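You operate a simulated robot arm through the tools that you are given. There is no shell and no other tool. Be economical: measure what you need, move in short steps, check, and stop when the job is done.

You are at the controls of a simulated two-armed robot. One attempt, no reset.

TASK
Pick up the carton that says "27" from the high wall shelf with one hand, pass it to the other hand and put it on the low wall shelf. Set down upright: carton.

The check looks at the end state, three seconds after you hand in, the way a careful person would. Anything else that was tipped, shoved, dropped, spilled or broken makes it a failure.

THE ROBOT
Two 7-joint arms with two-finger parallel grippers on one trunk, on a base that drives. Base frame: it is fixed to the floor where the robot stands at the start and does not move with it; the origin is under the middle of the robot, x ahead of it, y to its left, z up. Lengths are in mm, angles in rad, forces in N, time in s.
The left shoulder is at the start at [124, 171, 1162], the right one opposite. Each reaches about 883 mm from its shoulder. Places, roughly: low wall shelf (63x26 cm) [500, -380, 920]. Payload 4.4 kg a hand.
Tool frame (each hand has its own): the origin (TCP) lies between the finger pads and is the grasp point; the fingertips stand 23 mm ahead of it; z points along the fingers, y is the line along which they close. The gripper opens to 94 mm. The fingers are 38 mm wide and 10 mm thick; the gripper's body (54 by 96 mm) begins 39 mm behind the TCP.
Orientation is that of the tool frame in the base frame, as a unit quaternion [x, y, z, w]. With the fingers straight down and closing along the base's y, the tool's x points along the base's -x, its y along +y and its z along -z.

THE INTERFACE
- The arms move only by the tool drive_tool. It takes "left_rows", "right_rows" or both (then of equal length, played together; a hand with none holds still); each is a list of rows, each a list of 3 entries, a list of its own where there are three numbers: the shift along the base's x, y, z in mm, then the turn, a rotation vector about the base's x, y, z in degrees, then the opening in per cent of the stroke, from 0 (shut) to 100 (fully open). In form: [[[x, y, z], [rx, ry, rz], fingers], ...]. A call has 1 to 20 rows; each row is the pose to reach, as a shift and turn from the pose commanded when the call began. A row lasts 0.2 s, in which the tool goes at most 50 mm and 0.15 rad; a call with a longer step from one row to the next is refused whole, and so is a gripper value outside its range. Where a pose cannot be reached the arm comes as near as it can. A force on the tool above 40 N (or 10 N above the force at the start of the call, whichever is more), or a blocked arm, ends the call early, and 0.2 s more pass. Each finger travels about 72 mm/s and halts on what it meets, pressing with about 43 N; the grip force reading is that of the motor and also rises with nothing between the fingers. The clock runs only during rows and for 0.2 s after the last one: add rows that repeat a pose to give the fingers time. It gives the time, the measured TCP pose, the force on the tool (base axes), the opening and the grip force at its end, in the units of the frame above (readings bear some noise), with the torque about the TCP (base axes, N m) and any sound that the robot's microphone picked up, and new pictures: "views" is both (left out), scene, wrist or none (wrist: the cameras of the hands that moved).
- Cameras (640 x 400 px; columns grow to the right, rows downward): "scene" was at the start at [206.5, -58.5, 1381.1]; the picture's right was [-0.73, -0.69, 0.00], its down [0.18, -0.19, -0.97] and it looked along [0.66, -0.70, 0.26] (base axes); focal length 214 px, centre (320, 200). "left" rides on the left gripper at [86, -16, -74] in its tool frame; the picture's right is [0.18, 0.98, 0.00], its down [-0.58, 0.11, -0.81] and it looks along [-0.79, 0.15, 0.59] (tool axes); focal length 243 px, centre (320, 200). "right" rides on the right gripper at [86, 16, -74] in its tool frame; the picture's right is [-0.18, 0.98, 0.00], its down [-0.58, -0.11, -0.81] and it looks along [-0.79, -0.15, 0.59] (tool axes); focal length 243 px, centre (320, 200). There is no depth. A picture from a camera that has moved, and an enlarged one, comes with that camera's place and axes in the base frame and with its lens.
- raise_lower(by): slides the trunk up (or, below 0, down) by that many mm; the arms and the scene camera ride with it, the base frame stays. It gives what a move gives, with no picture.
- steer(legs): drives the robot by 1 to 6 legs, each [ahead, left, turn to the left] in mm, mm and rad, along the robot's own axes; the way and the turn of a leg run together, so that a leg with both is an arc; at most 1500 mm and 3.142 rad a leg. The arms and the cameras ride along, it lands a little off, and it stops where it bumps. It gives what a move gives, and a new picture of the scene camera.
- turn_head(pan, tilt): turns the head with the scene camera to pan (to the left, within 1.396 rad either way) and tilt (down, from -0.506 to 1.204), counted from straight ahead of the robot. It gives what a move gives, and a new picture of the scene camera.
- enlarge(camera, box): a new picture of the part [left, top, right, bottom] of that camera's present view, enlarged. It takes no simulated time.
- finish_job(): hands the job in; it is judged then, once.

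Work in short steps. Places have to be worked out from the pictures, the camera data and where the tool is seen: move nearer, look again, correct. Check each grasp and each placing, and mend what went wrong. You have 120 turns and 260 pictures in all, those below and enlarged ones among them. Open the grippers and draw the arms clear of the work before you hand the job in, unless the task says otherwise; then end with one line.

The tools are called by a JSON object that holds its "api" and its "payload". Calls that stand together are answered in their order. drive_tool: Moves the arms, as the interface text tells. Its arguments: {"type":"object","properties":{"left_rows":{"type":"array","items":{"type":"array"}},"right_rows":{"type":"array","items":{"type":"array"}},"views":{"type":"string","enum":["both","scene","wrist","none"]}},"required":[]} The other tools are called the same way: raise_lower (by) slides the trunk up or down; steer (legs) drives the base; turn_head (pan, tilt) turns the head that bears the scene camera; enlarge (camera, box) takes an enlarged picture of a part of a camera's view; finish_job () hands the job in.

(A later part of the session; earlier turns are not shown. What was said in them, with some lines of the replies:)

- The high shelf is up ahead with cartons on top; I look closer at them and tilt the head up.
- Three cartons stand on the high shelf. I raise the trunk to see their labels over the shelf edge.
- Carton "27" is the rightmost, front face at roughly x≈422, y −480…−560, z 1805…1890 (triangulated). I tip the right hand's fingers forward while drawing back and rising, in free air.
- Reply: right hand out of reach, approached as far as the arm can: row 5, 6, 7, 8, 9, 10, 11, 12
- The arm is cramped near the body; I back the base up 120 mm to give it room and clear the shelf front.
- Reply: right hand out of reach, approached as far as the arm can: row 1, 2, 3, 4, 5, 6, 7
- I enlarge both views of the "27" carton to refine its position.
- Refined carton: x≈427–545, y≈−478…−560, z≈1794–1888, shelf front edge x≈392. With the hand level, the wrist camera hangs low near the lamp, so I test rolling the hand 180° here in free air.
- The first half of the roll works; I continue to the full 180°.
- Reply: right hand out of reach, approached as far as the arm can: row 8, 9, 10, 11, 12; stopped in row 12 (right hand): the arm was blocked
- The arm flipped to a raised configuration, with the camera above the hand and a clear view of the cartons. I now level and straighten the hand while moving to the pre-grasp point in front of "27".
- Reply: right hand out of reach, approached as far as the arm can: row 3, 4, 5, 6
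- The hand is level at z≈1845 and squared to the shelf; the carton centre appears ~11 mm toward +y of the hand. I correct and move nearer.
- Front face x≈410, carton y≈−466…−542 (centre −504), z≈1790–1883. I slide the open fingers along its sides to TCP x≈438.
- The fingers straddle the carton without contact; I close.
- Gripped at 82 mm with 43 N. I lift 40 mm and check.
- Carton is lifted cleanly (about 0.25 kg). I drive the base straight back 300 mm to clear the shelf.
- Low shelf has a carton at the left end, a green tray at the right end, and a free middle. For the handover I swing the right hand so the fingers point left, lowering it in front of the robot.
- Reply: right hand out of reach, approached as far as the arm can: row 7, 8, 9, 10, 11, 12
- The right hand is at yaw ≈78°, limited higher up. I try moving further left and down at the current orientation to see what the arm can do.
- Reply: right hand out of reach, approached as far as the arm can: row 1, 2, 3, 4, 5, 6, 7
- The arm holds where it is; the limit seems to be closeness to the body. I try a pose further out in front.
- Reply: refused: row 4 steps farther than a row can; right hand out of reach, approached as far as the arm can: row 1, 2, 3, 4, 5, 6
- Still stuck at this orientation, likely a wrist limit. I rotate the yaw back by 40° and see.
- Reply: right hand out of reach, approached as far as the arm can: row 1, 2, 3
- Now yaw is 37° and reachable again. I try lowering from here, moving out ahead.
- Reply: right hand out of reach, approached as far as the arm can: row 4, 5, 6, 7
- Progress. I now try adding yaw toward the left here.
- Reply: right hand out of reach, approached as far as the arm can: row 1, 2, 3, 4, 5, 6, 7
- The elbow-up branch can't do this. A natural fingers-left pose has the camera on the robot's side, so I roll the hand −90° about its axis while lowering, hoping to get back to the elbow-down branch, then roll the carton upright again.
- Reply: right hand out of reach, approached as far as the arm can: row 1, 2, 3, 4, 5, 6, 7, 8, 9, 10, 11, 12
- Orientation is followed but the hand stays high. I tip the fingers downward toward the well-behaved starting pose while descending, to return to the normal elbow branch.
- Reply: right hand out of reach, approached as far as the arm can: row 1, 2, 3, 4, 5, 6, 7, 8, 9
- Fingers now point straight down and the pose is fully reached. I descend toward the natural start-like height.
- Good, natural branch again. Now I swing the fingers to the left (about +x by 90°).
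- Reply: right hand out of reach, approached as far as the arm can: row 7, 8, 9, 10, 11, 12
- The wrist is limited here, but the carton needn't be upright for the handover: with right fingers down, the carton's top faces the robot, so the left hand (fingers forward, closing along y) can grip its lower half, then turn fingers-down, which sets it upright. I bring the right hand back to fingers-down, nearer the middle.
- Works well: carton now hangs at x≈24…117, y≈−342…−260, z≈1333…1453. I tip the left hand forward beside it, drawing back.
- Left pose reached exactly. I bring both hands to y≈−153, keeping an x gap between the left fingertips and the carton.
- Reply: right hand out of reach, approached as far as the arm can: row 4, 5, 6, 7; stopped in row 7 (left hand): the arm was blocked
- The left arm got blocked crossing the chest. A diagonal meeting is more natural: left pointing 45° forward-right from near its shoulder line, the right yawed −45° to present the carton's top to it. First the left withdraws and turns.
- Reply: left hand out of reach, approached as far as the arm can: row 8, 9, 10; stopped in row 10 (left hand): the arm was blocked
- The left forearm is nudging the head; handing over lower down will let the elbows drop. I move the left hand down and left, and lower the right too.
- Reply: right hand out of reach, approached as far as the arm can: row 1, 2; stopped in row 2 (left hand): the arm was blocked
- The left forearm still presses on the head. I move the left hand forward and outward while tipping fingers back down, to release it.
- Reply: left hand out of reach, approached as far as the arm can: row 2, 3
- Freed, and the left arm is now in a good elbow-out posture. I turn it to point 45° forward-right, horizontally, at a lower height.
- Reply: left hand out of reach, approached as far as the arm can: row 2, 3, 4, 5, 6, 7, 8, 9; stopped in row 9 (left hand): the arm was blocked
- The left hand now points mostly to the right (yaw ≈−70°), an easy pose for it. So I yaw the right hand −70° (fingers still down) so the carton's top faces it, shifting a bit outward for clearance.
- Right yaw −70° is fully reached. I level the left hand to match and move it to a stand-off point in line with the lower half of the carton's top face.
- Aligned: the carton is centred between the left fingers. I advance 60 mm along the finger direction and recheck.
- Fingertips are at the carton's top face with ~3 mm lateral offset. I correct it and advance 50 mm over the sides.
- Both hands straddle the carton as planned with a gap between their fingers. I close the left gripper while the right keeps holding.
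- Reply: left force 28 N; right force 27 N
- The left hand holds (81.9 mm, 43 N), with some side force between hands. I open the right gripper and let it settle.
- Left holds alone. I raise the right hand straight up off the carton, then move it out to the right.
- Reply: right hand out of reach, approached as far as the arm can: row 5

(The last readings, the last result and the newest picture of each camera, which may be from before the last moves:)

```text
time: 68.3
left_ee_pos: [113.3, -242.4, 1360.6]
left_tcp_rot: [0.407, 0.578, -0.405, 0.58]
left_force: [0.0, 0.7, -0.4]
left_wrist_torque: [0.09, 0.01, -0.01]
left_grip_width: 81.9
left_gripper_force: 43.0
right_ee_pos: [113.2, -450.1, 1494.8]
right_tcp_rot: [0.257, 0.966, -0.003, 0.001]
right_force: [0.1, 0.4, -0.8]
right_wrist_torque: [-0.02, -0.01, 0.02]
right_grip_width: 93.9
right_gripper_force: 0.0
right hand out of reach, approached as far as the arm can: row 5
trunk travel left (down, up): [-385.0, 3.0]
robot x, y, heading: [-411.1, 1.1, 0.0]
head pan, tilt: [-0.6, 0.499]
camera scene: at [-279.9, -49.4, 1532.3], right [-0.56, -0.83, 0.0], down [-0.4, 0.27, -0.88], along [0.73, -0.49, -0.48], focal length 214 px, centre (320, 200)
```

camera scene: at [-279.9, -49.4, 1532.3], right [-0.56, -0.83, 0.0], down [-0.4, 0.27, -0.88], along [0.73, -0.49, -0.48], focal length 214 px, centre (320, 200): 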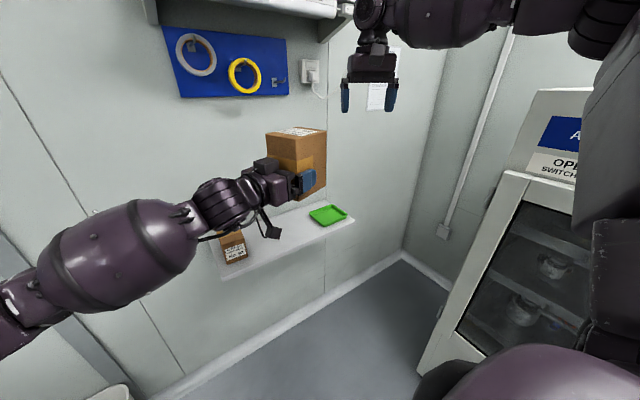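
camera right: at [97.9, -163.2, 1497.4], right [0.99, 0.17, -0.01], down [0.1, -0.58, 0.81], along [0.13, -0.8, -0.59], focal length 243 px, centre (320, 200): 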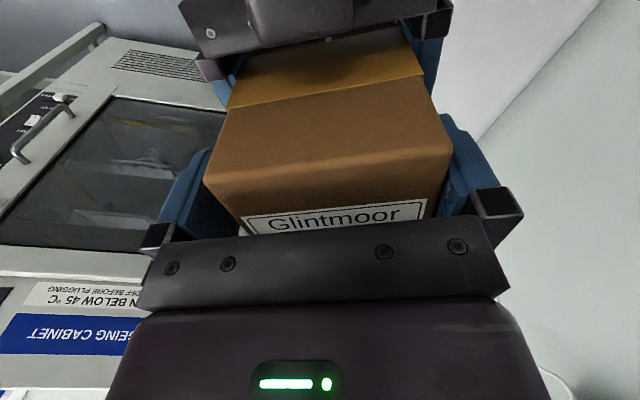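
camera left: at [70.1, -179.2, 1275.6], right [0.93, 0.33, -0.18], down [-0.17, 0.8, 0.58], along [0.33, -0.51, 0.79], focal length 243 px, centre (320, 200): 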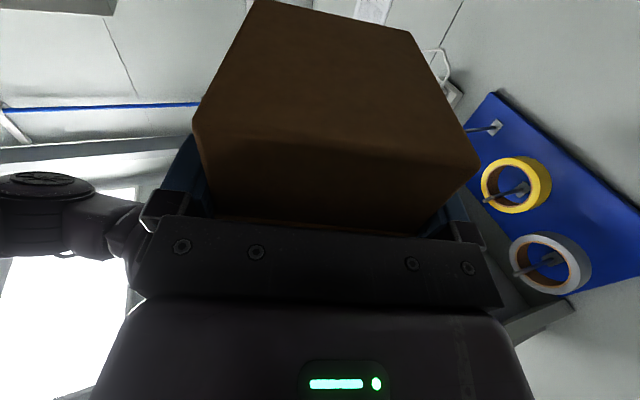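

Handover done: left holds the carton, whose label faces up now. I retract the right hand toward its start pose and turn the left hand fingers-down, which sets the carton upright.

{"api": "drive_tool", "payload": {"left_rows": [[[-3, 10, 0], [7.7, 2.8, 0], 0], [[-8, 25, 0], [15.4, 5.6, 0], 0], [[-15, 40, 0], [23.1, 8.4, 0], 0], [[-22, 55, 0], [30.8, 11.2, 0], 0], [[-30, 70, 0], [38.5, 14, 0], 0], [[-38, 85, 0], [46.2, 16.8, 0], 0], [[-46, 100, 0], [53.9, 19.6, 0], 0], [[-54, 115, 0], [61.6, 22.4, 0], 0], [[-62, 130, 0], [69.3, 25.2, 0], 0], [[-68, 145, 0], [77, 28, 0], 0], [[-75, 158, 0], [84.6, 30.8, 0], 0], [[-75, 158, 0], [84.6, 30.8, 0], 0]], "right_rows": [[[-18, -5, -10], [0, 0, 3], 100], [[-36, -10, -30], [0, 0, 6], 100], [[-54, -15, -55], [0, 0, 9], 100], [[-72, -20, -85], [0, 0, 12], 100], [[-90, -25, -115], [0, 0, 15], 100], [[-108, -30, -145], [0, 0, 18], 100], [[-126, -35, -175], [0, 0, 21], 100], [[-144, -40, -205], [0, 0, 24], 100], [[-162, -40, -235], [0, 0, 27], 100], [[-180, -40, -265], [0, 0, 30], 100], [[-193, -40, -285], [0, 0, 30], 100], [[-193, -40, -285], [0, 0, 30], 100]]}}

```text
time: 71.0
left_ee_pos: [36.6, -82.6, 1362.5]
left_tcp_rot: [0.575, 0.818, -0.001, -0.002]
left_force: [0.5, 0.7, -0.4]
left_wrist_torque: [0.02, 0.05, 0.01]
left_grip_width: 81.9
left_gripper_force: 43.1
right_ee_pos: [-81.6, -491.5, 1207.6]
right_tcp_rot: [-0.002, 1.0, -0.003, 0.0]
right_force: [0.6, 0.3, -0.2]
right_wrist_torque: [-0.01, 0.0, -0.02]
right_grip_width: 94.1
right_gripper_force: 0.1
trunk travel left (down, up): [-385.0, 3.0]
robot x, y, heading: [-415.7, 5.4, -0.0]
head pan, tilt: [-0.6, 0.499]
camera scene: at [-279.6, -50.2, 1532.2], right [-0.56, -0.83, 0.0], down [-0.4, 0.27, -0.88], along [0.73, -0.49, -0.48], focal length 214 px, centre (320, 200)
camera right: at [-167.3, -473.9, 1281.2], right [0.18, 0.98, 0.0], down [0.58, -0.1, 0.81], along [0.79, -0.15, -0.59], focal length 243 px, centre (320, 200)
camera left: at [-7.4, -7.7, 1436.8], right [0.86, 0.51, 0.0], down [0.3, -0.51, 0.81], along [0.41, -0.7, -0.59], focal length 243 px, centre (320, 200)
```

scene: 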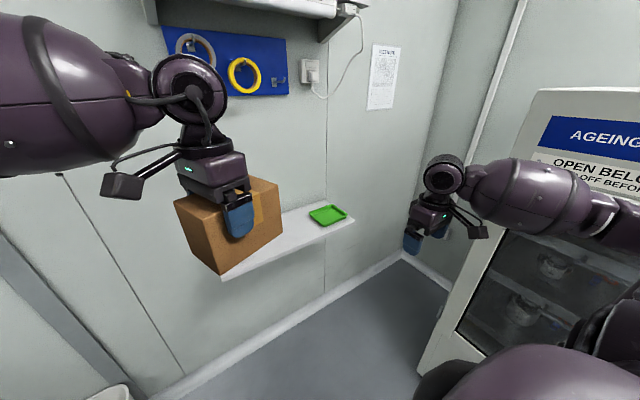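
right: 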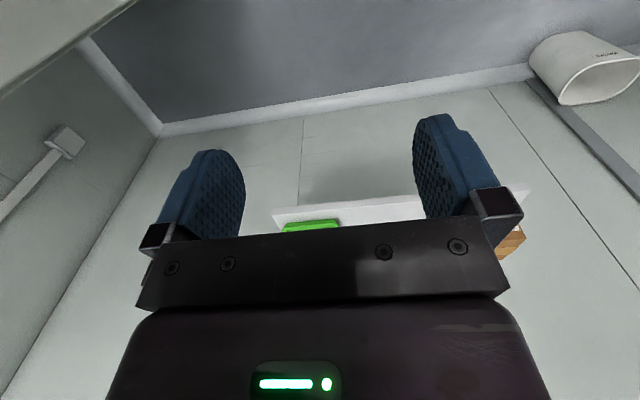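
left: 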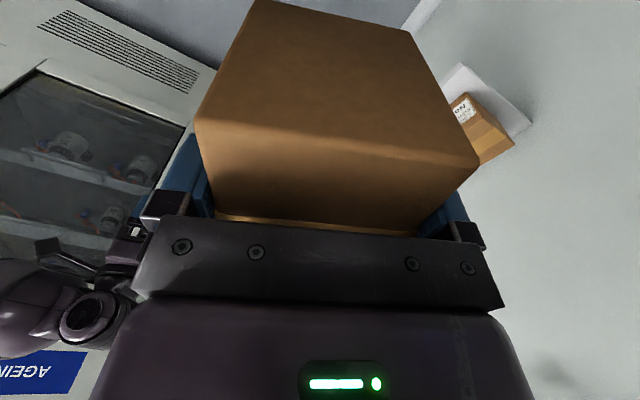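

The carton is upright under the left hand. I yaw it +70° to square with the shelf, then lower the trunk back to its start height.

{"api": "drive_tool", "payload": {"left_rows": [[[0, 0, 0], [0, 0, 8], 0], [[0, 0, 0], [0, 0, 16], 0], [[0, 0, 0], [0, 0, 24], 0], [[0, 0, 0], [0, 0, 32], 0], [[0, 0, 0], [0, 0, 40], 0], [[0, 0, 0], [0, 0, 48], 0], [[0, 0, 0], [0, 0, 56], 0], [[0, 0, 0], [0, 0, 64], 0], [[0, 0, 0], [0, 0, 70.2], 0], [[0, 0, 0], [0, 0, 70.2], 0]], "views": "none"}}

{"api": "raise_lower", "payload": {"by": -210}}

{"api": "turn_head", "payload": {"pan": -0.5, "tilt": 0.4}}

```text
time: 73.2
left_ee_pos: [36.4, -84.0, 1360.6]
left_tcp_rot: [-0.001, 1.0, -0.001, 0.001]
left_force: [0.1, -0.3, -0.7]
left_wrist_torque: [-0.02, 0.05, -0.01]
left_grip_width: 81.8
left_gripper_force: 42.6
right_ee_pos: [-81.1, -491.6, 1207.5]
right_tcp_rot: [-0.002, 1.0, -0.002, 0.0]
right_force: [-0.4, -0.7, 1.1]
right_wrist_torque: [0.02, -0.02, 0.0]
right_grip_width: 94.0
right_gripper_force: 0.1
trunk travel left (down, up): [-385.0, 3.0]
robot x, y, heading: [-409.3, 2.1, 0.003]
head pan, tilt: [-0.6, 0.499]
```

```text
time: 75.4
left_ee_pos: [35.4, -83.4, 1152.2]
left_tcp_rot: [0.0, 1.0, -0.001, 0.0]
left_force: [0.0, -0.9, 0.8]
left_wrist_torque: [0.04, 0.03, -0.02]
left_grip_width: 81.7
left_gripper_force: 43.4
right_ee_pos: [-81.1, -491.1, 999.4]
right_tcp_rot: [-0.002, 1.0, -0.001, 0.001]
right_force: [0.2, -0.7, -0.2]
right_wrist_torque: [0.0, 0.0, -0.01]
right_grip_width: 93.9
right_gripper_force: 0.1
trunk travel left (down, up): [-175.0, 213.0]
robot x, y, heading: [-412.6, 1.1, 0.006]
head pan, tilt: [-0.6, 0.499]
```

```text
time: 76.1
left_ee_pos: [35.9, -83.2, 1150.9]
left_tcp_rot: [0.0, 1.0, -0.001, -0.001]
left_force: [-0.1, 0.1, 0.1]
left_wrist_torque: [0.02, 0.04, -0.01]
left_grip_width: 82.0
left_gripper_force: 43.0
right_ee_pos: [-81.6, -490.9, 997.6]
right_tcp_rot: [0.0, 1.0, -0.002, 0.0]
right_force: [0.3, -0.8, 0.3]
right_wrist_torque: [0.02, -0.02, -0.04]
right_grip_width: 94.2
right_gripper_force: 0.0
trunk travel left (down, up): [-175.0, 213.0]
robot x, y, heading: [-409.9, 2.1, 0.004]
head pan, tilt: [-0.499, 0.4]
camera scene: at [-178.7, -43.4, 1321.5], right [-0.48, -0.88, 0.0], down [-0.34, 0.19, -0.92], along [0.81, -0.44, -0.39], focal length 214 px, centre (320, 200)
```

scene: 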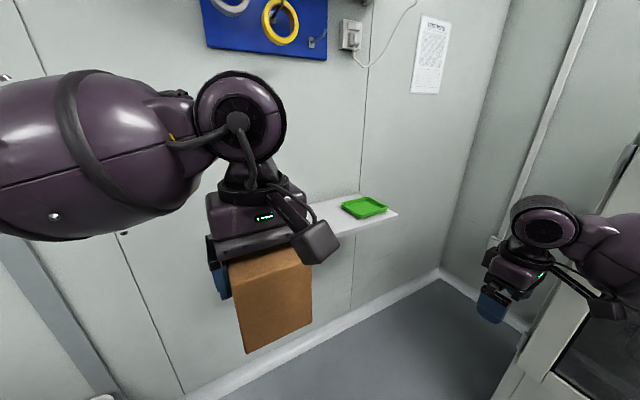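

Now I move the left hand toward the right (y≈−235) in free air, before driving in.

{"api": "drive_tool", "payload": {"left_rows": [[[4, -25, 0], [0, 0, 0], 0], [[8, -50, 0], [0, 0, 0], 0], [[12, -75, 0], [0, 0, 0], 0], [[16, -100, 0], [0, 0, 0], 0], [[20, -125, 0], [0, 0, 0], 0], [[20, -150, 0], [0, 0, 0], 0], [[20, -150, 0], [0, 0, 0], 0]], "views": "none"}}

{"api": "turn_head", "payload": {"pan": -0.7, "tilt": 0.5}}

```text
time: 77.7
left_ee_pos: [59.0, -234.6, 1151.4]
left_tcp_rot: [-0.001, 1.0, -0.001, 0.0]
left_force: [0.5, 0.1, -0.1]
left_wrist_torque: [-0.01, 0.05, -0.03]
left_grip_width: 81.9
left_gripper_force: 42.8
right_ee_pos: [-79.2, -489.6, 997.6]
right_tcp_rot: [-0.002, 1.0, -0.001, 0.0]
right_force: [0.3, 0.6, 0.9]
right_wrist_torque: [0.02, 0.01, -0.01]
right_grip_width: 94.1
right_gripper_force: 0.0
trunk travel left (down, up): [-175.0, 213.0]
robot x, y, heading: [-411.8, -1.9, 0.003]
head pan, tilt: [-0.499, 0.4]
```

```text
time: 78.4
left_ee_pos: [58.5, -234.2, 1150.2]
left_tcp_rot: [0.0, 1.0, -0.001, 0.0]
left_force: [-0.4, -0.4, 0.7]
left_wrist_torque: [0.01, 0.08, 0.0]
left_grip_width: 81.7
left_gripper_force: 42.8
right_ee_pos: [-80.6, -491.0, 997.1]
right_tcp_rot: [-0.001, 1.0, -0.002, 0.0]
right_force: [0.3, -0.1, -0.3]
right_wrist_torque: [0.0, 0.01, 0.02]
right_grip_width: 94.1
right_gripper_force: 0.1
trunk travel left (down, up): [-175.0, 213.0]
robot x, y, heading: [-411.6, 0.9, 0.001]
head pan, tilt: [-0.7, 0.499]
camera scene: at [-190.4, -57.6, 1312.4], right [-0.64, -0.77, 0.0], down [-0.37, 0.31, -0.88], along [0.67, -0.56, -0.48], focal length 214 px, centre (320, 200)
```

scene: 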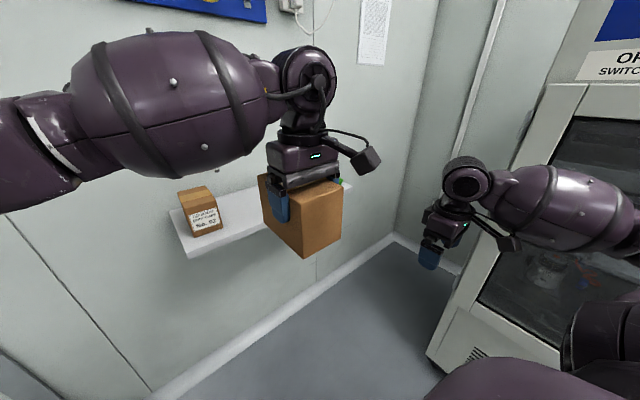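

The free middle of the low shelf is clear. I drive straight ahead 405 mm in two legs.

{"api": "steer", "payload": {"legs": [[205, 0, 0]]}}

{"api": "steer", "payload": {"legs": [[200, 0, 0]]}}

```text
time: 80.0
left_ee_pos: [260.5, -231.7, 1151.9]
left_tcp_rot: [-0.002, 1.0, -0.001, 0.001]
left_force: [0.5, -0.6, -0.3]
left_wrist_torque: [-0.01, 0.11, 0.01]
left_grip_width: 82.0
left_gripper_force: 42.6
right_ee_pos: [123.9, -488.9, 997.3]
right_tcp_rot: [-0.003, 1.0, -0.002, 0.0]
right_force: [0.4, -0.7, 0.2]
right_wrist_torque: [0.0, 0.0, 0.02]
right_grip_width: 94.1
right_gripper_force: 0.1
trunk travel left (down, up): [-175.0, 213.0]
robot x, y, heading: [-205.7, 1.5, 0.008]
head pan, tilt: [-0.7, 0.499]
camera scene: at [12.7, -56.0, 1312.3], right [-0.64, -0.77, 0.0], down [-0.37, 0.31, -0.88], along [0.67, -0.56, -0.48], focal length 214 px, centre (320, 200)
```

scene: 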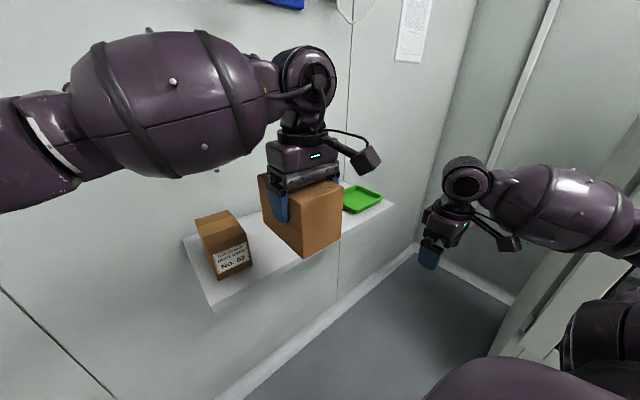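

```text
time: 81.6
left_ee_pos: [457.5, -229.2, 1151.8]
left_tcp_rot: [-0.003, 1.0, -0.001, 0.0]
left_force: [1.0, 0.2, -0.7]
left_wrist_torque: [-0.01, 0.06, -0.01]
left_grip_width: 81.7
left_gripper_force: 43.0
right_ee_pos: [319.9, -486.6, 997.2]
right_tcp_rot: [-0.005, 1.0, -0.002, 0.0]
right_force: [0.6, 0.2, -0.2]
right_wrist_torque: [-0.04, 0.03, -0.02]
right_grip_width: 94.0
right_gripper_force: 0.1
trunk travel left (down, up): [-175.0, 213.0]
robot x, y, heading: [-12.4, 3.0, 0.006]
head pan, tilt: [-0.7, 0.499]
camera scene: at [208.5, -54.4, 1312.3], right [-0.64, -0.77, 0.0], down [-0.37, 0.31, -0.88], along [0.68, -0.56, -0.48], focal length 214 px, centre (320, 200)
```

scene: 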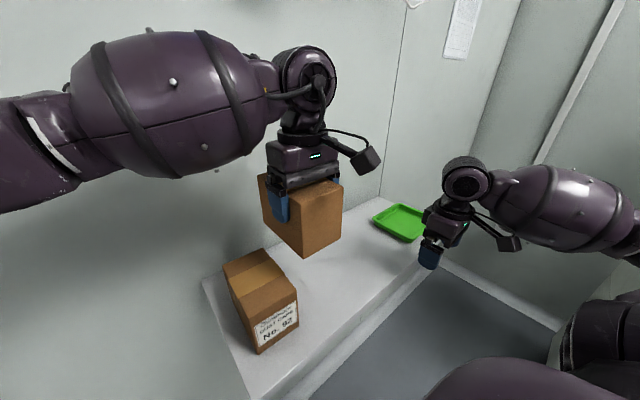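

Geometry checks out: carton "92" ends at y≈−175, the tray starts at y≈−535. I move the carton over the gap's centre (y≈−345) and check.

{"api": "drive_tool", "payload": {"left_rows": [[[2, -25, 0], [0, 0, 0], 0], [[4, -50, 0], [0, 0, 0], 0], [[6, -75, 0], [0, 0, 0], 0], [[8, -100, 0], [0, 0, 0], 0], [[8, -116, 0], [0, 0, 0], 0], [[8, -116, 0], [0, 0, 0], 0]]}}

```text
time: 82.7
left_ee_pos: [559.5, -258.2, 1164.0]
left_tcp_rot: [-0.093, 0.995, -0.027, -0.027]
left_force: [-30.3, -5.5, 0.0]
left_wrist_torque: [0.11, -0.65, -1.23]
left_grip_width: 81.9
left_gripper_force: 43.6
right_ee_pos: [315.3, -487.4, 998.5]
right_tcp_rot: [-0.004, 1.0, -0.002, 0.002]
right_force: [-0.4, -0.1, 0.1]
right_wrist_torque: [0.0, 0.05, 0.01]
right_grip_width: 94.0
right_gripper_force: 0.1
trunk travel left (down, up): [-175.0, 213.0]
robot x, y, heading: [-15.3, 6.1, 0.004]
head pan, tilt: [-0.7, 0.499]
stopped in row 5 (left hand): the arm was blocked; the commanded pose is now the measured one
camera scene: at [203.2, -55.5, 1313.4], right [-0.64, -0.77, 0.0], down [-0.37, 0.31, -0.88], along [0.68, -0.56, -0.48], focal length 214 px, centre (320, 200)
camera left: at [481.1, -286.4, 1244.9], right [-0.36, 0.93, -0.04], down [0.59, 0.26, 0.76], along [0.72, 0.25, -0.64], focal length 243 px, centre (320, 200)
```

scene: 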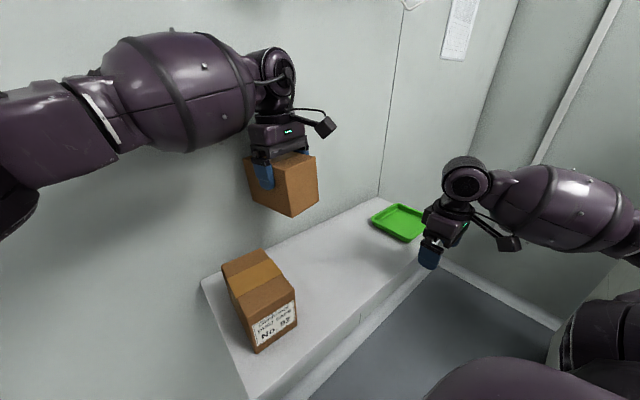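
left: 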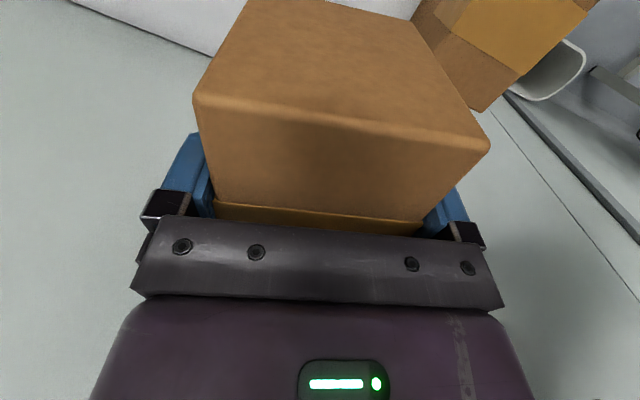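

The arm changed posture and pressed the carton against the wall (−30 N). I back off straight away and straighten the hand.

{"api": "drive_tool", "payload": {"left_rows": [[[-15, 0, 0], [0, 0, 0], 0], [[-35, 5, 0], [0, 0, -2], 0], [[-60, 15, 0], [1, -1, -5], 0], [[-85, 25, -5], [2, -2, -8], 0], [[-100, 30, -12], [3.1, -3.1, -10.7], 0], [[-100, 30, -12], [3.1, -3.1, -10.7], 0]]}}

```text
time: 84.0
left_ee_pos: [459.8, -233.6, 1149.3]
left_tcp_rot: [0.002, 1.0, 0.002, 0.002]
left_force: [0.0, 0.1, 0.7]
left_wrist_torque: [0.01, 0.03, 0.02]
left_grip_width: 82.1
left_gripper_force: 43.0
right_ee_pos: [318.9, -487.0, 998.3]
right_tcp_rot: [-0.005, 1.0, -0.002, 0.0]
right_force: [-0.5, -0.3, -0.3]
right_wrist_torque: [0.0, 0.04, -0.01]
right_grip_width: 94.2
right_gripper_force: 0.0
trunk travel left (down, up): [-175.0, 213.0]
robot x, y, heading: [-14.4, 0.0, 0.005]
head pan, tilt: [-0.7, 0.499]
camera scene: at [207.9, -54.4, 1312.4], right [-0.64, -0.77, 0.0], down [-0.37, 0.31, -0.88], along [0.68, -0.56, -0.48], focal length 214 px, centre (320, 200)
camera left: at [372.8, -248.4, 1224.2], right [-0.18, 0.98, 0.0], down [0.58, 0.11, 0.81], along [0.8, 0.15, -0.59], focal length 243 px, centre (320, 200)
```

scene: 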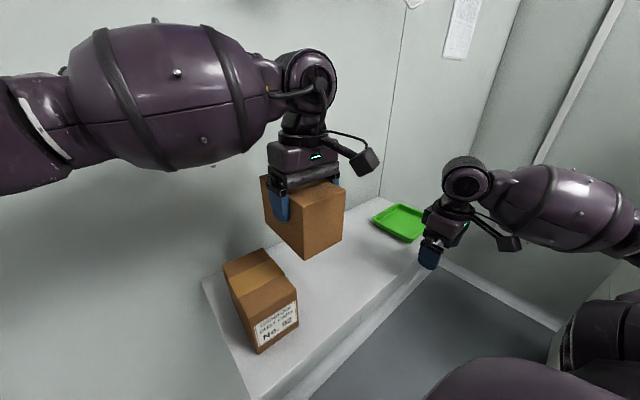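
left: 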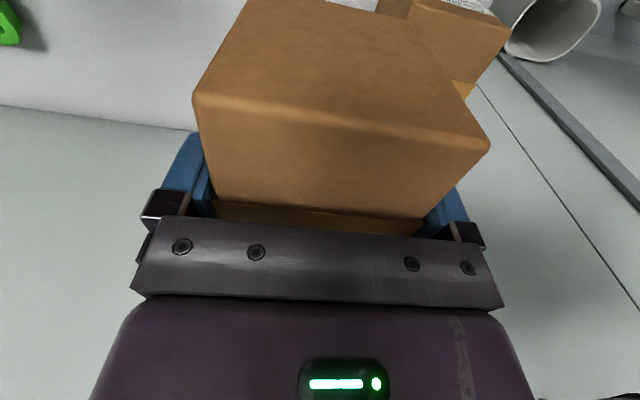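

Recovered with the grip intact. Rather than reach further, I'd shift the base slightly right; first I look at the clearance of the right elbow to the cabinet.

{"api": "turn_head", "payload": {"pan": -1.39, "tilt": 0.5}}

```text
time: 85.1
left_ee_pos: [459.8, -232.0, 1148.9]
left_tcp_rot: [0.001, 1.0, 0.0, 0.002]
left_force: [-0.1, -0.7, -1.4]
left_wrist_torque: [-0.01, 0.04, -0.02]
left_grip_width: 81.6
left_gripper_force: 43.3
right_ee_pos: [319.3, -487.3, 997.3]
right_tcp_rot: [-0.003, 1.0, -0.002, 0.0]
right_force: [-0.7, -0.7, -0.5]
right_wrist_torque: [-0.01, 0.0, 0.01]
right_grip_width: 94.0
right_gripper_force: 0.1
trunk travel left (down, up): [-175.0, 213.0]
robot x, y, heading: [-12.1, 2.3, 0.004]
head pan, tilt: [-1.389, 0.499]
camera scene: at [155.0, -85.7, 1312.4], right [-0.98, -0.19, 0.0], down [-0.09, 0.47, -0.88], along [0.17, -0.86, -0.48], focal length 214 px, centre (320, 200)
```

scene: 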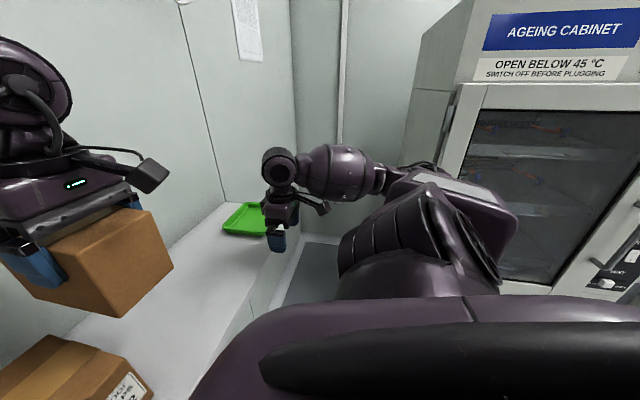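

The elbow has ample room to the cabinet. I shift the base right by 75 mm.

{"api": "steer", "payload": {"legs": [[0, -75, 0]]}}

{"api": "turn_head", "payload": {"pan": -0.7, "tilt": 0.7}}

```text
time: 86.4
left_ee_pos: [459.6, -306.1, 1149.5]
left_tcp_rot: [0.002, 1.0, 0.001, 0.002]
left_force: [-0.6, 0.7, 0.5]
left_wrist_torque: [0.02, 0.04, 0.0]
left_grip_width: 81.8
left_gripper_force: 42.6
right_ee_pos: [320.0, -561.0, 998.1]
right_tcp_rot: [-0.003, 1.0, -0.001, 0.0]
right_force: [0.2, 0.4, -0.6]
right_wrist_torque: [-0.01, -0.01, 0.01]
right_grip_width: 94.0
right_gripper_force: 0.1
trunk travel left (down, up): [-175.0, 213.0]
robot x, y, heading: [-11.0, -73.7, 0.004]
head pan, tilt: [-1.389, 0.499]
camera scene: at [155.4, -160.0, 1312.3], right [-0.98, -0.19, 0.0], down [-0.09, 0.47, -0.88], along [0.16, -0.86, -0.48], focal length 214 px, centre (320, 200)
```

scene: 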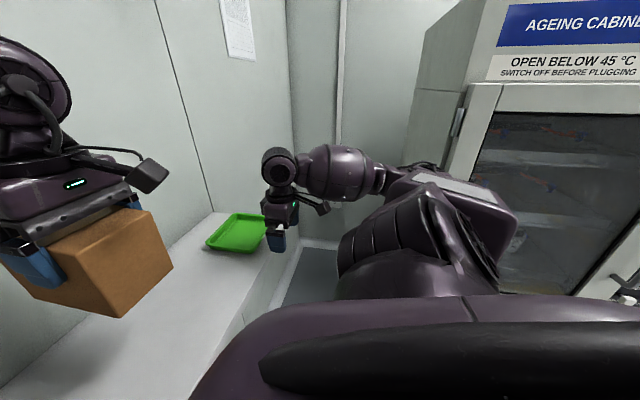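

```text
time: 87.5
left_ee_pos: [460.1, -306.3, 1148.7]
left_tcp_rot: [0.002, 1.0, 0.0, 0.002]
left_force: [-0.7, -0.7, -0.6]
left_wrist_torque: [0.01, 0.04, -0.02]
left_grip_width: 81.8
left_gripper_force: 42.8
right_ee_pos: [321.1, -562.1, 996.2]
right_tcp_rot: [-0.004, 1.0, -0.001, 0.0]
right_force: [-0.7, 0.4, 0.6]
right_wrist_torque: [0.01, 0.03, 0.01]
right_grip_width: 94.2
right_gripper_force: 0.1
trunk travel left (down, up): [-175.0, 213.0]
robot x, y, heading: [-14.8, -69.9, 0.01]
head pan, tilt: [-0.7, 0.7]
camera scene: at [203.6, -124.4, 1294.7], right [-0.64, -0.77, 0.0], down [-0.49, 0.41, -0.77], along [0.59, -0.49, -0.64], focal length 214 px, centre (320, 200)
```

scene: 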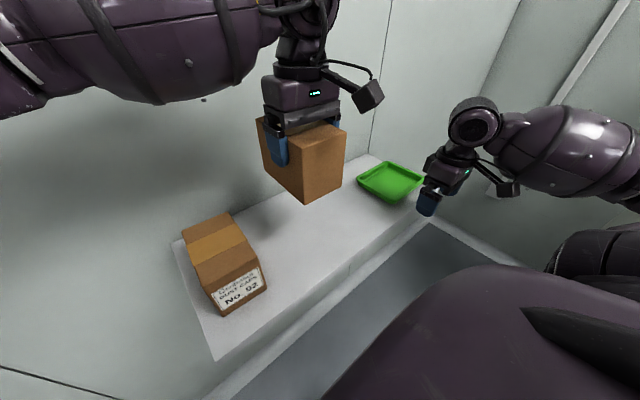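

Position y≈−306 is well inside the gap. I lower the left hand 120 mm in small steps.

{"api": "drive_tool", "payload": {"left_rows": [[[1, 0, -20], [0, 0, 0], 0], [[2, 0, -40], [0, 0, 0], 0], [[3, 0, -60], [0, 0, 0], 0], [[4, 0, -80], [0, 0, 0], 0], [[5, 0, -100], [0, 0, 0], 0], [[5, 0, -120], [0, 0, 0], 0], [[5, 0, -120], [0, 0, 0], 0]]}}

```text
time: 89.1
left_ee_pos: [465.2, -306.3, 1030.3]
left_tcp_rot: [0.002, 1.0, 0.002, 0.001]
left_force: [0.2, 0.2, 0.5]
left_wrist_torque: [-0.03, 0.08, -0.01]
left_grip_width: 81.7
left_gripper_force: 43.3
right_ee_pos: [320.1, -561.1, 998.8]
right_tcp_rot: [-0.003, 1.0, -0.002, -0.001]
right_force: [0.5, -0.2, -0.6]
right_wrist_torque: [0.01, -0.01, -0.02]
right_grip_width: 94.2
right_gripper_force: 0.1
trunk travel left (down, up): [-175.0, 213.0]
robot x, y, heading: [-11.5, -68.7, 0.006]
head pan, tilt: [-0.7, 0.7]
camera scene: at [203.4, -124.3, 1294.8], right [-0.64, -0.77, 0.0], down [-0.5, 0.41, -0.76], along [0.59, -0.49, -0.64], focal length 214 px, centre (320, 200)
camera left: at [378.0, -322.8, 1105.8], right [-0.18, 0.98, 0.0], down [0.58, 0.11, 0.81], along [0.8, 0.15, -0.59], focal length 243 px, centre (320, 200)
```

scene: 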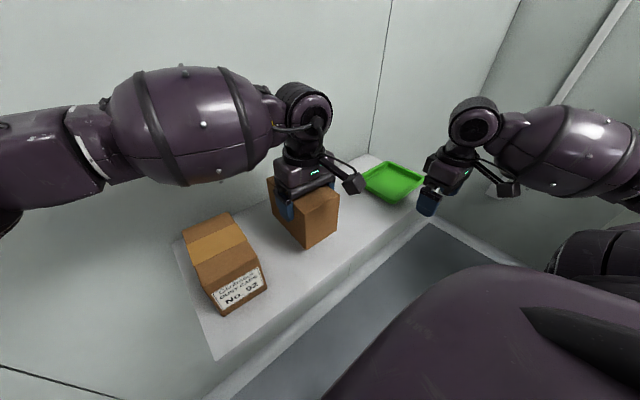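
left: 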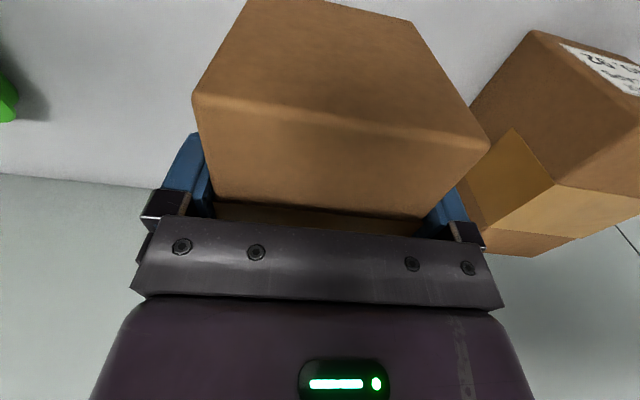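

Bottom should be ~45 mm above the shelf. I go down 36 mm slowly and check force.

{"api": "drive_tool", "payload": {"left_rows": [[[0, 0, -10], [0, 0, 0], 0], [[0, 0, -20], [0, 0, 0], 0], [[0, 0, -29], [0, 0, 0], 0], [[0, 0, -36], [0, 0, 0], 0], [[0, 0, -36], [0, 0, 0], 0]], "views": "scene"}}

{"api": "enlarge", "payload": {"camera": "scene", "box": [200, 140, 400, 265]}}

```text
time: 90.3
left_ee_pos: [465.6, -305.0, 997.1]
left_tcp_rot: [0.001, 1.0, 0.0, 0.003]
left_force: [3.6, 0.9, 22.9]
left_wrist_torque: [0.83, 1.0, -0.12]
left_grip_width: 82.0
left_gripper_force: 43.1
right_ee_pos: [318.6, -560.7, 998.6]
right_tcp_rot: [-0.003, 1.0, -0.004, 0.002]
right_force: [0.9, 0.7, -0.6]
right_wrist_torque: [0.01, 0.01, 0.02]
right_grip_width: 94.0
right_gripper_force: 0.0
trunk travel left (down, up): [-175.0, 213.0]
robot x, y, heading: [-16.2, -69.7, 0.005]
head pan, tilt: [-0.7, 0.7]
camera scene: at [202.3, -123.6, 1295.5], right [-0.64, -0.77, 0.0], down [-0.49, 0.41, -0.77], along [0.59, -0.49, -0.64], focal length 214 px, centre (320, 200)
```

scene: 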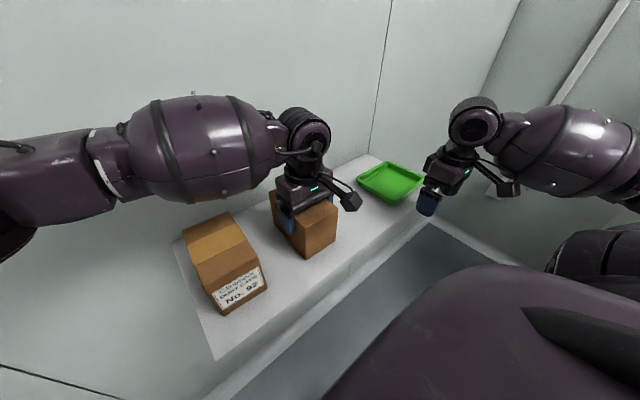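

```text
3.20 times, centred on (300, 202) of scene
camera zoom: at [202.3, -123.6, 1295.5], right [-0.64, -0.77, 0.0], down [-0.49, 0.41, -0.77], along [0.59, -0.49, -0.64], focal length 686 px, centre (384, 192)
```

zoom: 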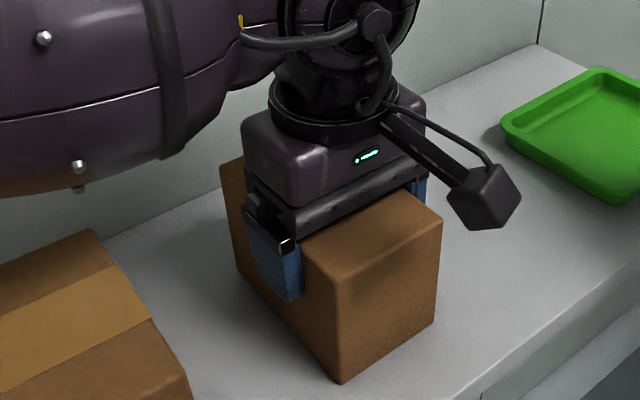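

The shelf is reached (23 N upward at TCP z≈997). I relieve the press by 2.5 mm and recheck force.

{"api": "drive_tool", "payload": {"left_rows": [[[0, 0, 1.5], [0, 0, 0], 0], [[0, 0, 2.5], [0, 0, 0], 0], [[0, 0, 2.5], [0, 0, 0], 0]], "views": "wrist"}}

```text
time: 91.1
left_ee_pos: [465.4, -305.1, 996.6]
left_tcp_rot: [0.002, 1.0, 0.0, 0.002]
left_force: [4.1, 0.8, 24.3]
left_wrist_torque: [0.08, 1.05, -0.06]
left_grip_width: 81.7
left_gripper_force: 43.0
right_ee_pos: [319.3, -560.2, 998.2]
right_tcp_rot: [-0.004, 1.0, -0.003, 0.001]
right_force: [0.6, -0.1, -0.7]
right_wrist_torque: [-0.02, 0.01, 0.0]
right_grip_width: 94.1
right_gripper_force: 0.1
trunk travel left (down, up): [-175.0, 213.0]
robot x, y, heading: [-11.8, -69.5, 0.007]
head pan, tilt: [-0.7, 0.7]
camera left: at [378.3, -321.8, 1072.2], right [-0.18, 0.98, 0.0], down [0.58, 0.11, 0.81], along [0.8, 0.15, -0.59], focal length 243 px, centre (320, 200)
```

left: 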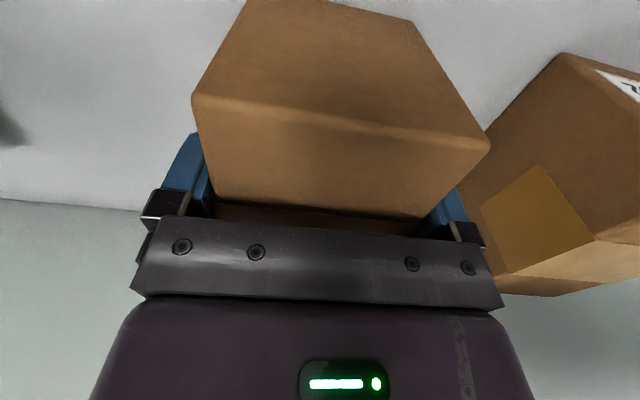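

Still 24 N; I relieve another 3 mm.

{"api": "drive_tool", "payload": {"left_rows": [[[0, 0, 1.5], [0, 0, 0], 0], [[0, 0, 3], [0, 0, 0], 0], [[0, 0, 3], [0, 0, 0], 0]], "views": "none"}}

{"api": "enlarge", "payload": {"camera": "scene", "box": [240, 160, 368, 270]}}

```text
time: 91.9
left_ee_pos: [466.6, -305.1, 996.5]
left_tcp_rot: [0.002, 1.0, 0.001, 0.001]
left_force: [2.6, -1.1, 2.3]
left_wrist_torque: [-0.33, 0.23, 0.13]
left_grip_width: 81.7
left_gripper_force: 42.5
right_ee_pos: [319.7, -560.8, 997.8]
right_tcp_rot: [-0.003, 1.0, -0.002, 0.001]
right_force: [0.0, 0.2, 0.1]
right_wrist_torque: [0.03, 0.0, 0.01]
right_grip_width: 94.0
right_gripper_force: 0.1
trunk travel left (down, up): [-175.0, 213.0]
robot x, y, heading: [-12.8, -72.2, 0.008]
head pan, tilt: [-0.7, 0.7]
```

```text
3.64 times, centred on (304, 215) of scene
camera zoom: at [203.7, -124.3, 1294.4], right [-0.64, -0.77, 0.0], down [-0.5, 0.41, -0.76], along [0.59, -0.49, -0.64], focal length 780 px, centre (378, 146)
```

zoom: 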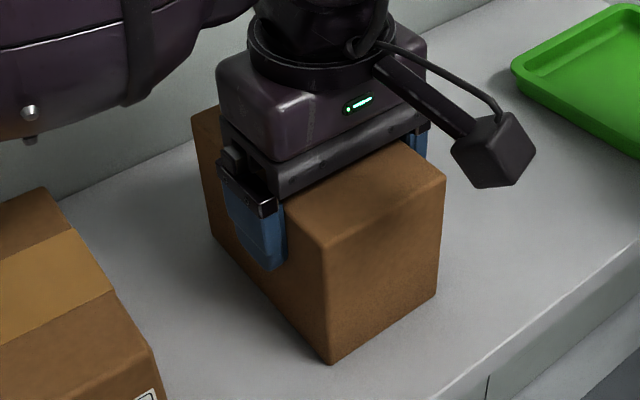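

Force is now near zero and the carton sits upright on the shelf. I open the left gripper.

{"api": "drive_tool", "payload": {"left_rows": [[[0, 0, 0], [0, 0, 0], 92], [[0, 0, 0], [0, 0, 0], 100], [[0, 0, 0], [0, 0, 0], 100]]}}

```text
time: 92.7
left_ee_pos: [464.8, -304.9, 998.6]
left_tcp_rot: [0.002, 1.0, 0.001, 0.002]
left_force: [-0.3, -0.1, 0.0]
left_wrist_torque: [0.01, 0.0, -0.01]
left_grip_width: 93.9
left_gripper_force: 0.0
right_ee_pos: [320.2, -561.2, 997.7]
right_tcp_rot: [-0.003, 1.0, -0.003, 0.0]
right_force: [-0.3, 0.0, 0.6]
right_wrist_torque: [0.01, 0.02, -0.01]
right_grip_width: 94.0
right_gripper_force: 0.1
trunk travel left (down, up): [-175.0, 213.0]
robot x, y, heading: [-13.4, -71.4, 0.006]
head pan, tilt: [-0.7, 0.7]
camera scene: at [203.5, -124.2, 1294.7], right [-0.64, -0.77, 0.0], down [-0.5, 0.41, -0.76], along [0.59, -0.49, -0.64], focal length 214 px, centre (320, 200)
camera left: at [378.3, -322.0, 1073.8], right [-0.18, 0.98, 0.0], down [0.58, 0.11, 0.81], along [0.8, 0.15, -0.59], focal length 243 px, centre (320, 200)
```

scene: 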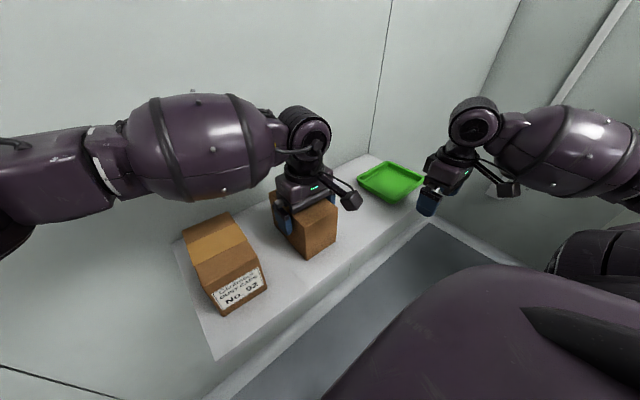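
left: 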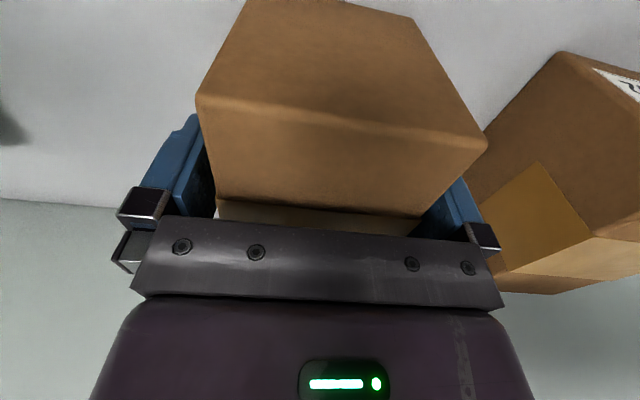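

Released with no contact force. I raise the left hand straight up.

{"api": "drive_tool", "payload": {"left_rows": [[[0, 0, 8], [0, 0, 0], 100], [[0, 0, 20], [0, 0, 0], 100], [[0, 0, 40], [0, 0, 0], 100], [[-1, 0, 60], [0, 0, 0], 100], [[-2, 0, 80], [0, 0, 0], 100], [[-3, 0, 100], [0, 0, 0], 100], [[-4, 0, 120], [0, 0, 0], 100], [[-5, 0, 145], [0, 0, 0], 100], [[-5, 0, 145], [0, 0, 0], 100]]}}

```text
time: 94.7
left_ee_pos: [459.3, -305.0, 1143.8]
left_tcp_rot: [0.001, 1.0, 0.001, 0.001]
left_force: [0.0, -0.4, -0.2]
left_wrist_torque: [-0.02, 0.02, 0.0]
left_grip_width: 94.2
left_gripper_force: 0.0
right_ee_pos: [320.0, -562.1, 997.0]
right_tcp_rot: [-0.004, 1.0, -0.002, 0.0]
right_force: [-0.5, 0.9, -0.3]
right_wrist_torque: [0.0, 0.03, 0.01]
right_grip_width: 93.7
right_gripper_force: 0.1
trunk travel left (down, up): [-175.0, 213.0]
robot x, y, heading: [-9.7, -72.5, 0.004]
head pan, tilt: [-0.7, 0.7]
camera scene: at [203.9, -124.3, 1294.6], right [-0.64, -0.77, 0.0], down [-0.5, 0.41, -0.76], along [0.59, -0.49, -0.64], focal length 214 px, centre (320, 200)
camera left: at [372.7, -321.4, 1219.3], right [-0.18, 0.98, 0.0], down [0.58, 0.11, 0.81], along [0.8, 0.15, -0.59], focal length 243 px, centre (320, 200)
```

scene: 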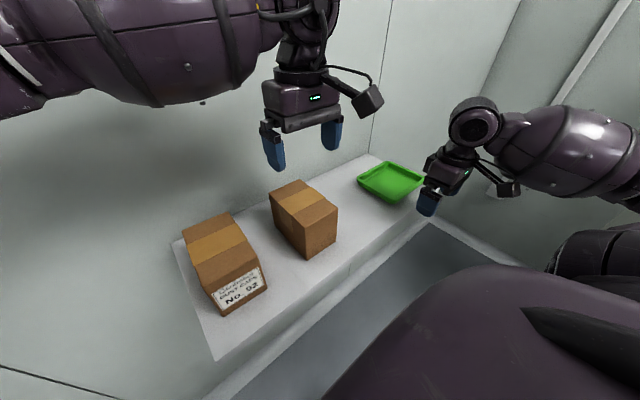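
left: 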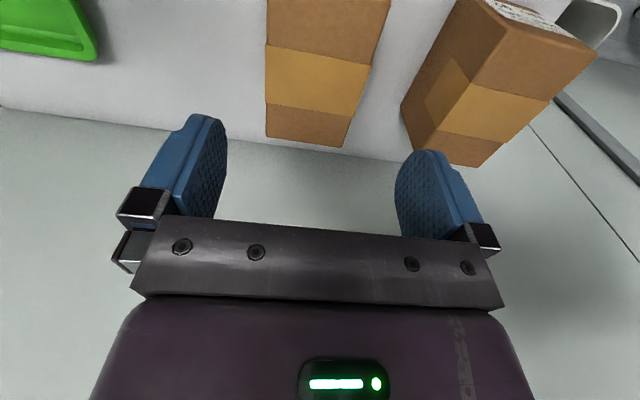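

The carton stands upright, well inside the shelf, between "92" and the tray. I back the robot away to draw the arms clear and take a last look.

{"api": "steer", "payload": {"legs": [[-300, 0, 0]]}}

{"api": "turn_head", "payload": {"pan": -0.6, "tilt": 0.1}}

```text
time: 96.8
left_ee_pos: [157.0, -308.9, 1144.4]
left_tcp_rot: [0.004, 1.0, 0.0, 0.002]
left_force: [-0.1, 0.5, 0.3]
left_wrist_torque: [0.02, -0.02, 0.01]
left_grip_width: 93.8
left_gripper_force: 0.0
right_ee_pos: [14.7, -563.4, 998.4]
right_tcp_rot: [-0.001, 1.0, -0.001, 0.001]
right_force: [-0.7, -0.4, -0.3]
right_wrist_torque: [-0.01, -0.02, -0.02]
right_grip_width: 94.2
right_gripper_force: 0.0
trunk travel left (down, up): [-175.0, 213.0]
robot x, y, heading: [-317.0, -74.3, 0.001]
head pan, tilt: [-0.7, 0.7]
camera scene: at [-98.9, -126.5, 1294.8], right [-0.64, -0.77, 0.0], down [-0.49, 0.41, -0.77], along [0.59, -0.49, -0.64], focal length 214 px, centre (320, 200)
```

scene: 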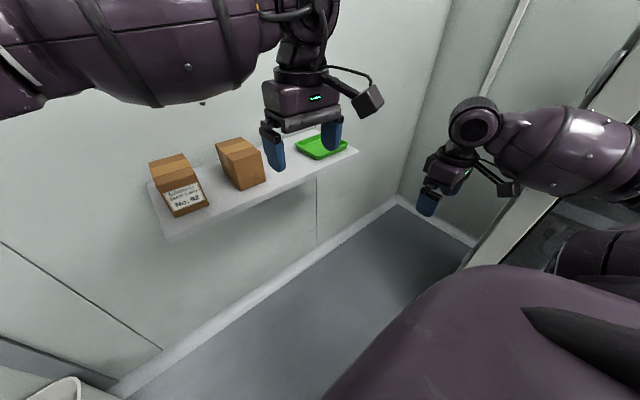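

```text
time: 97.8
left_ee_pos: [156.4, -309.7, 1144.1]
left_tcp_rot: [0.004, 1.0, 0.0, 0.002]
left_force: [0.4, 0.3, -0.4]
left_wrist_torque: [-0.01, 0.01, 0.01]
left_grip_width: 94.1
left_gripper_force: 0.0
right_ee_pos: [14.8, -564.3, 998.9]
right_tcp_rot: [-0.001, 1.0, -0.002, 0.0]
right_force: [0.8, 0.0, -0.3]
right_wrist_torque: [0.01, -0.02, 0.02]
right_grip_width: 94.1
right_gripper_force: 0.1
trunk travel left (down, up): [-175.0, 213.0]
robot x, y, heading: [-316.6, -72.8, 0.003]
head pan, tilt: [-0.6, 0.099]
camera scene: at [-87.4, -123.8, 1349.4], right [-0.56, -0.83, 0.0], down [-0.08, 0.06, -0.99], along [0.82, -0.56, -0.1], focal length 214 px, centre (320, 200)
```

scene: 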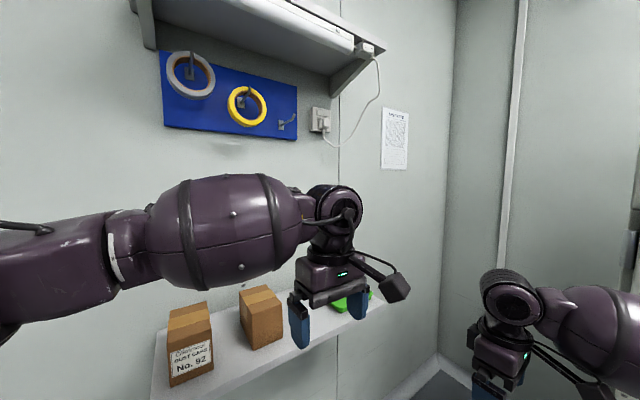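

Everything is in place, both grippers are open and the arms are clear, so I hand the job in.

{"api": "finish_job", "payload": {}}

```text
The job is handed in.
```

Carton "27" was taken from the high shelf by the right hand, passed to the left, and now stands upright on the low shelf between carton "92" and the green tray, with its label facing the wall. On the way the left forearm briefly pushed the robot's head and the carton was pressed against the wall once (about 30 N); I backed off both times and saw no damage or anything else disturbed in the pictures.
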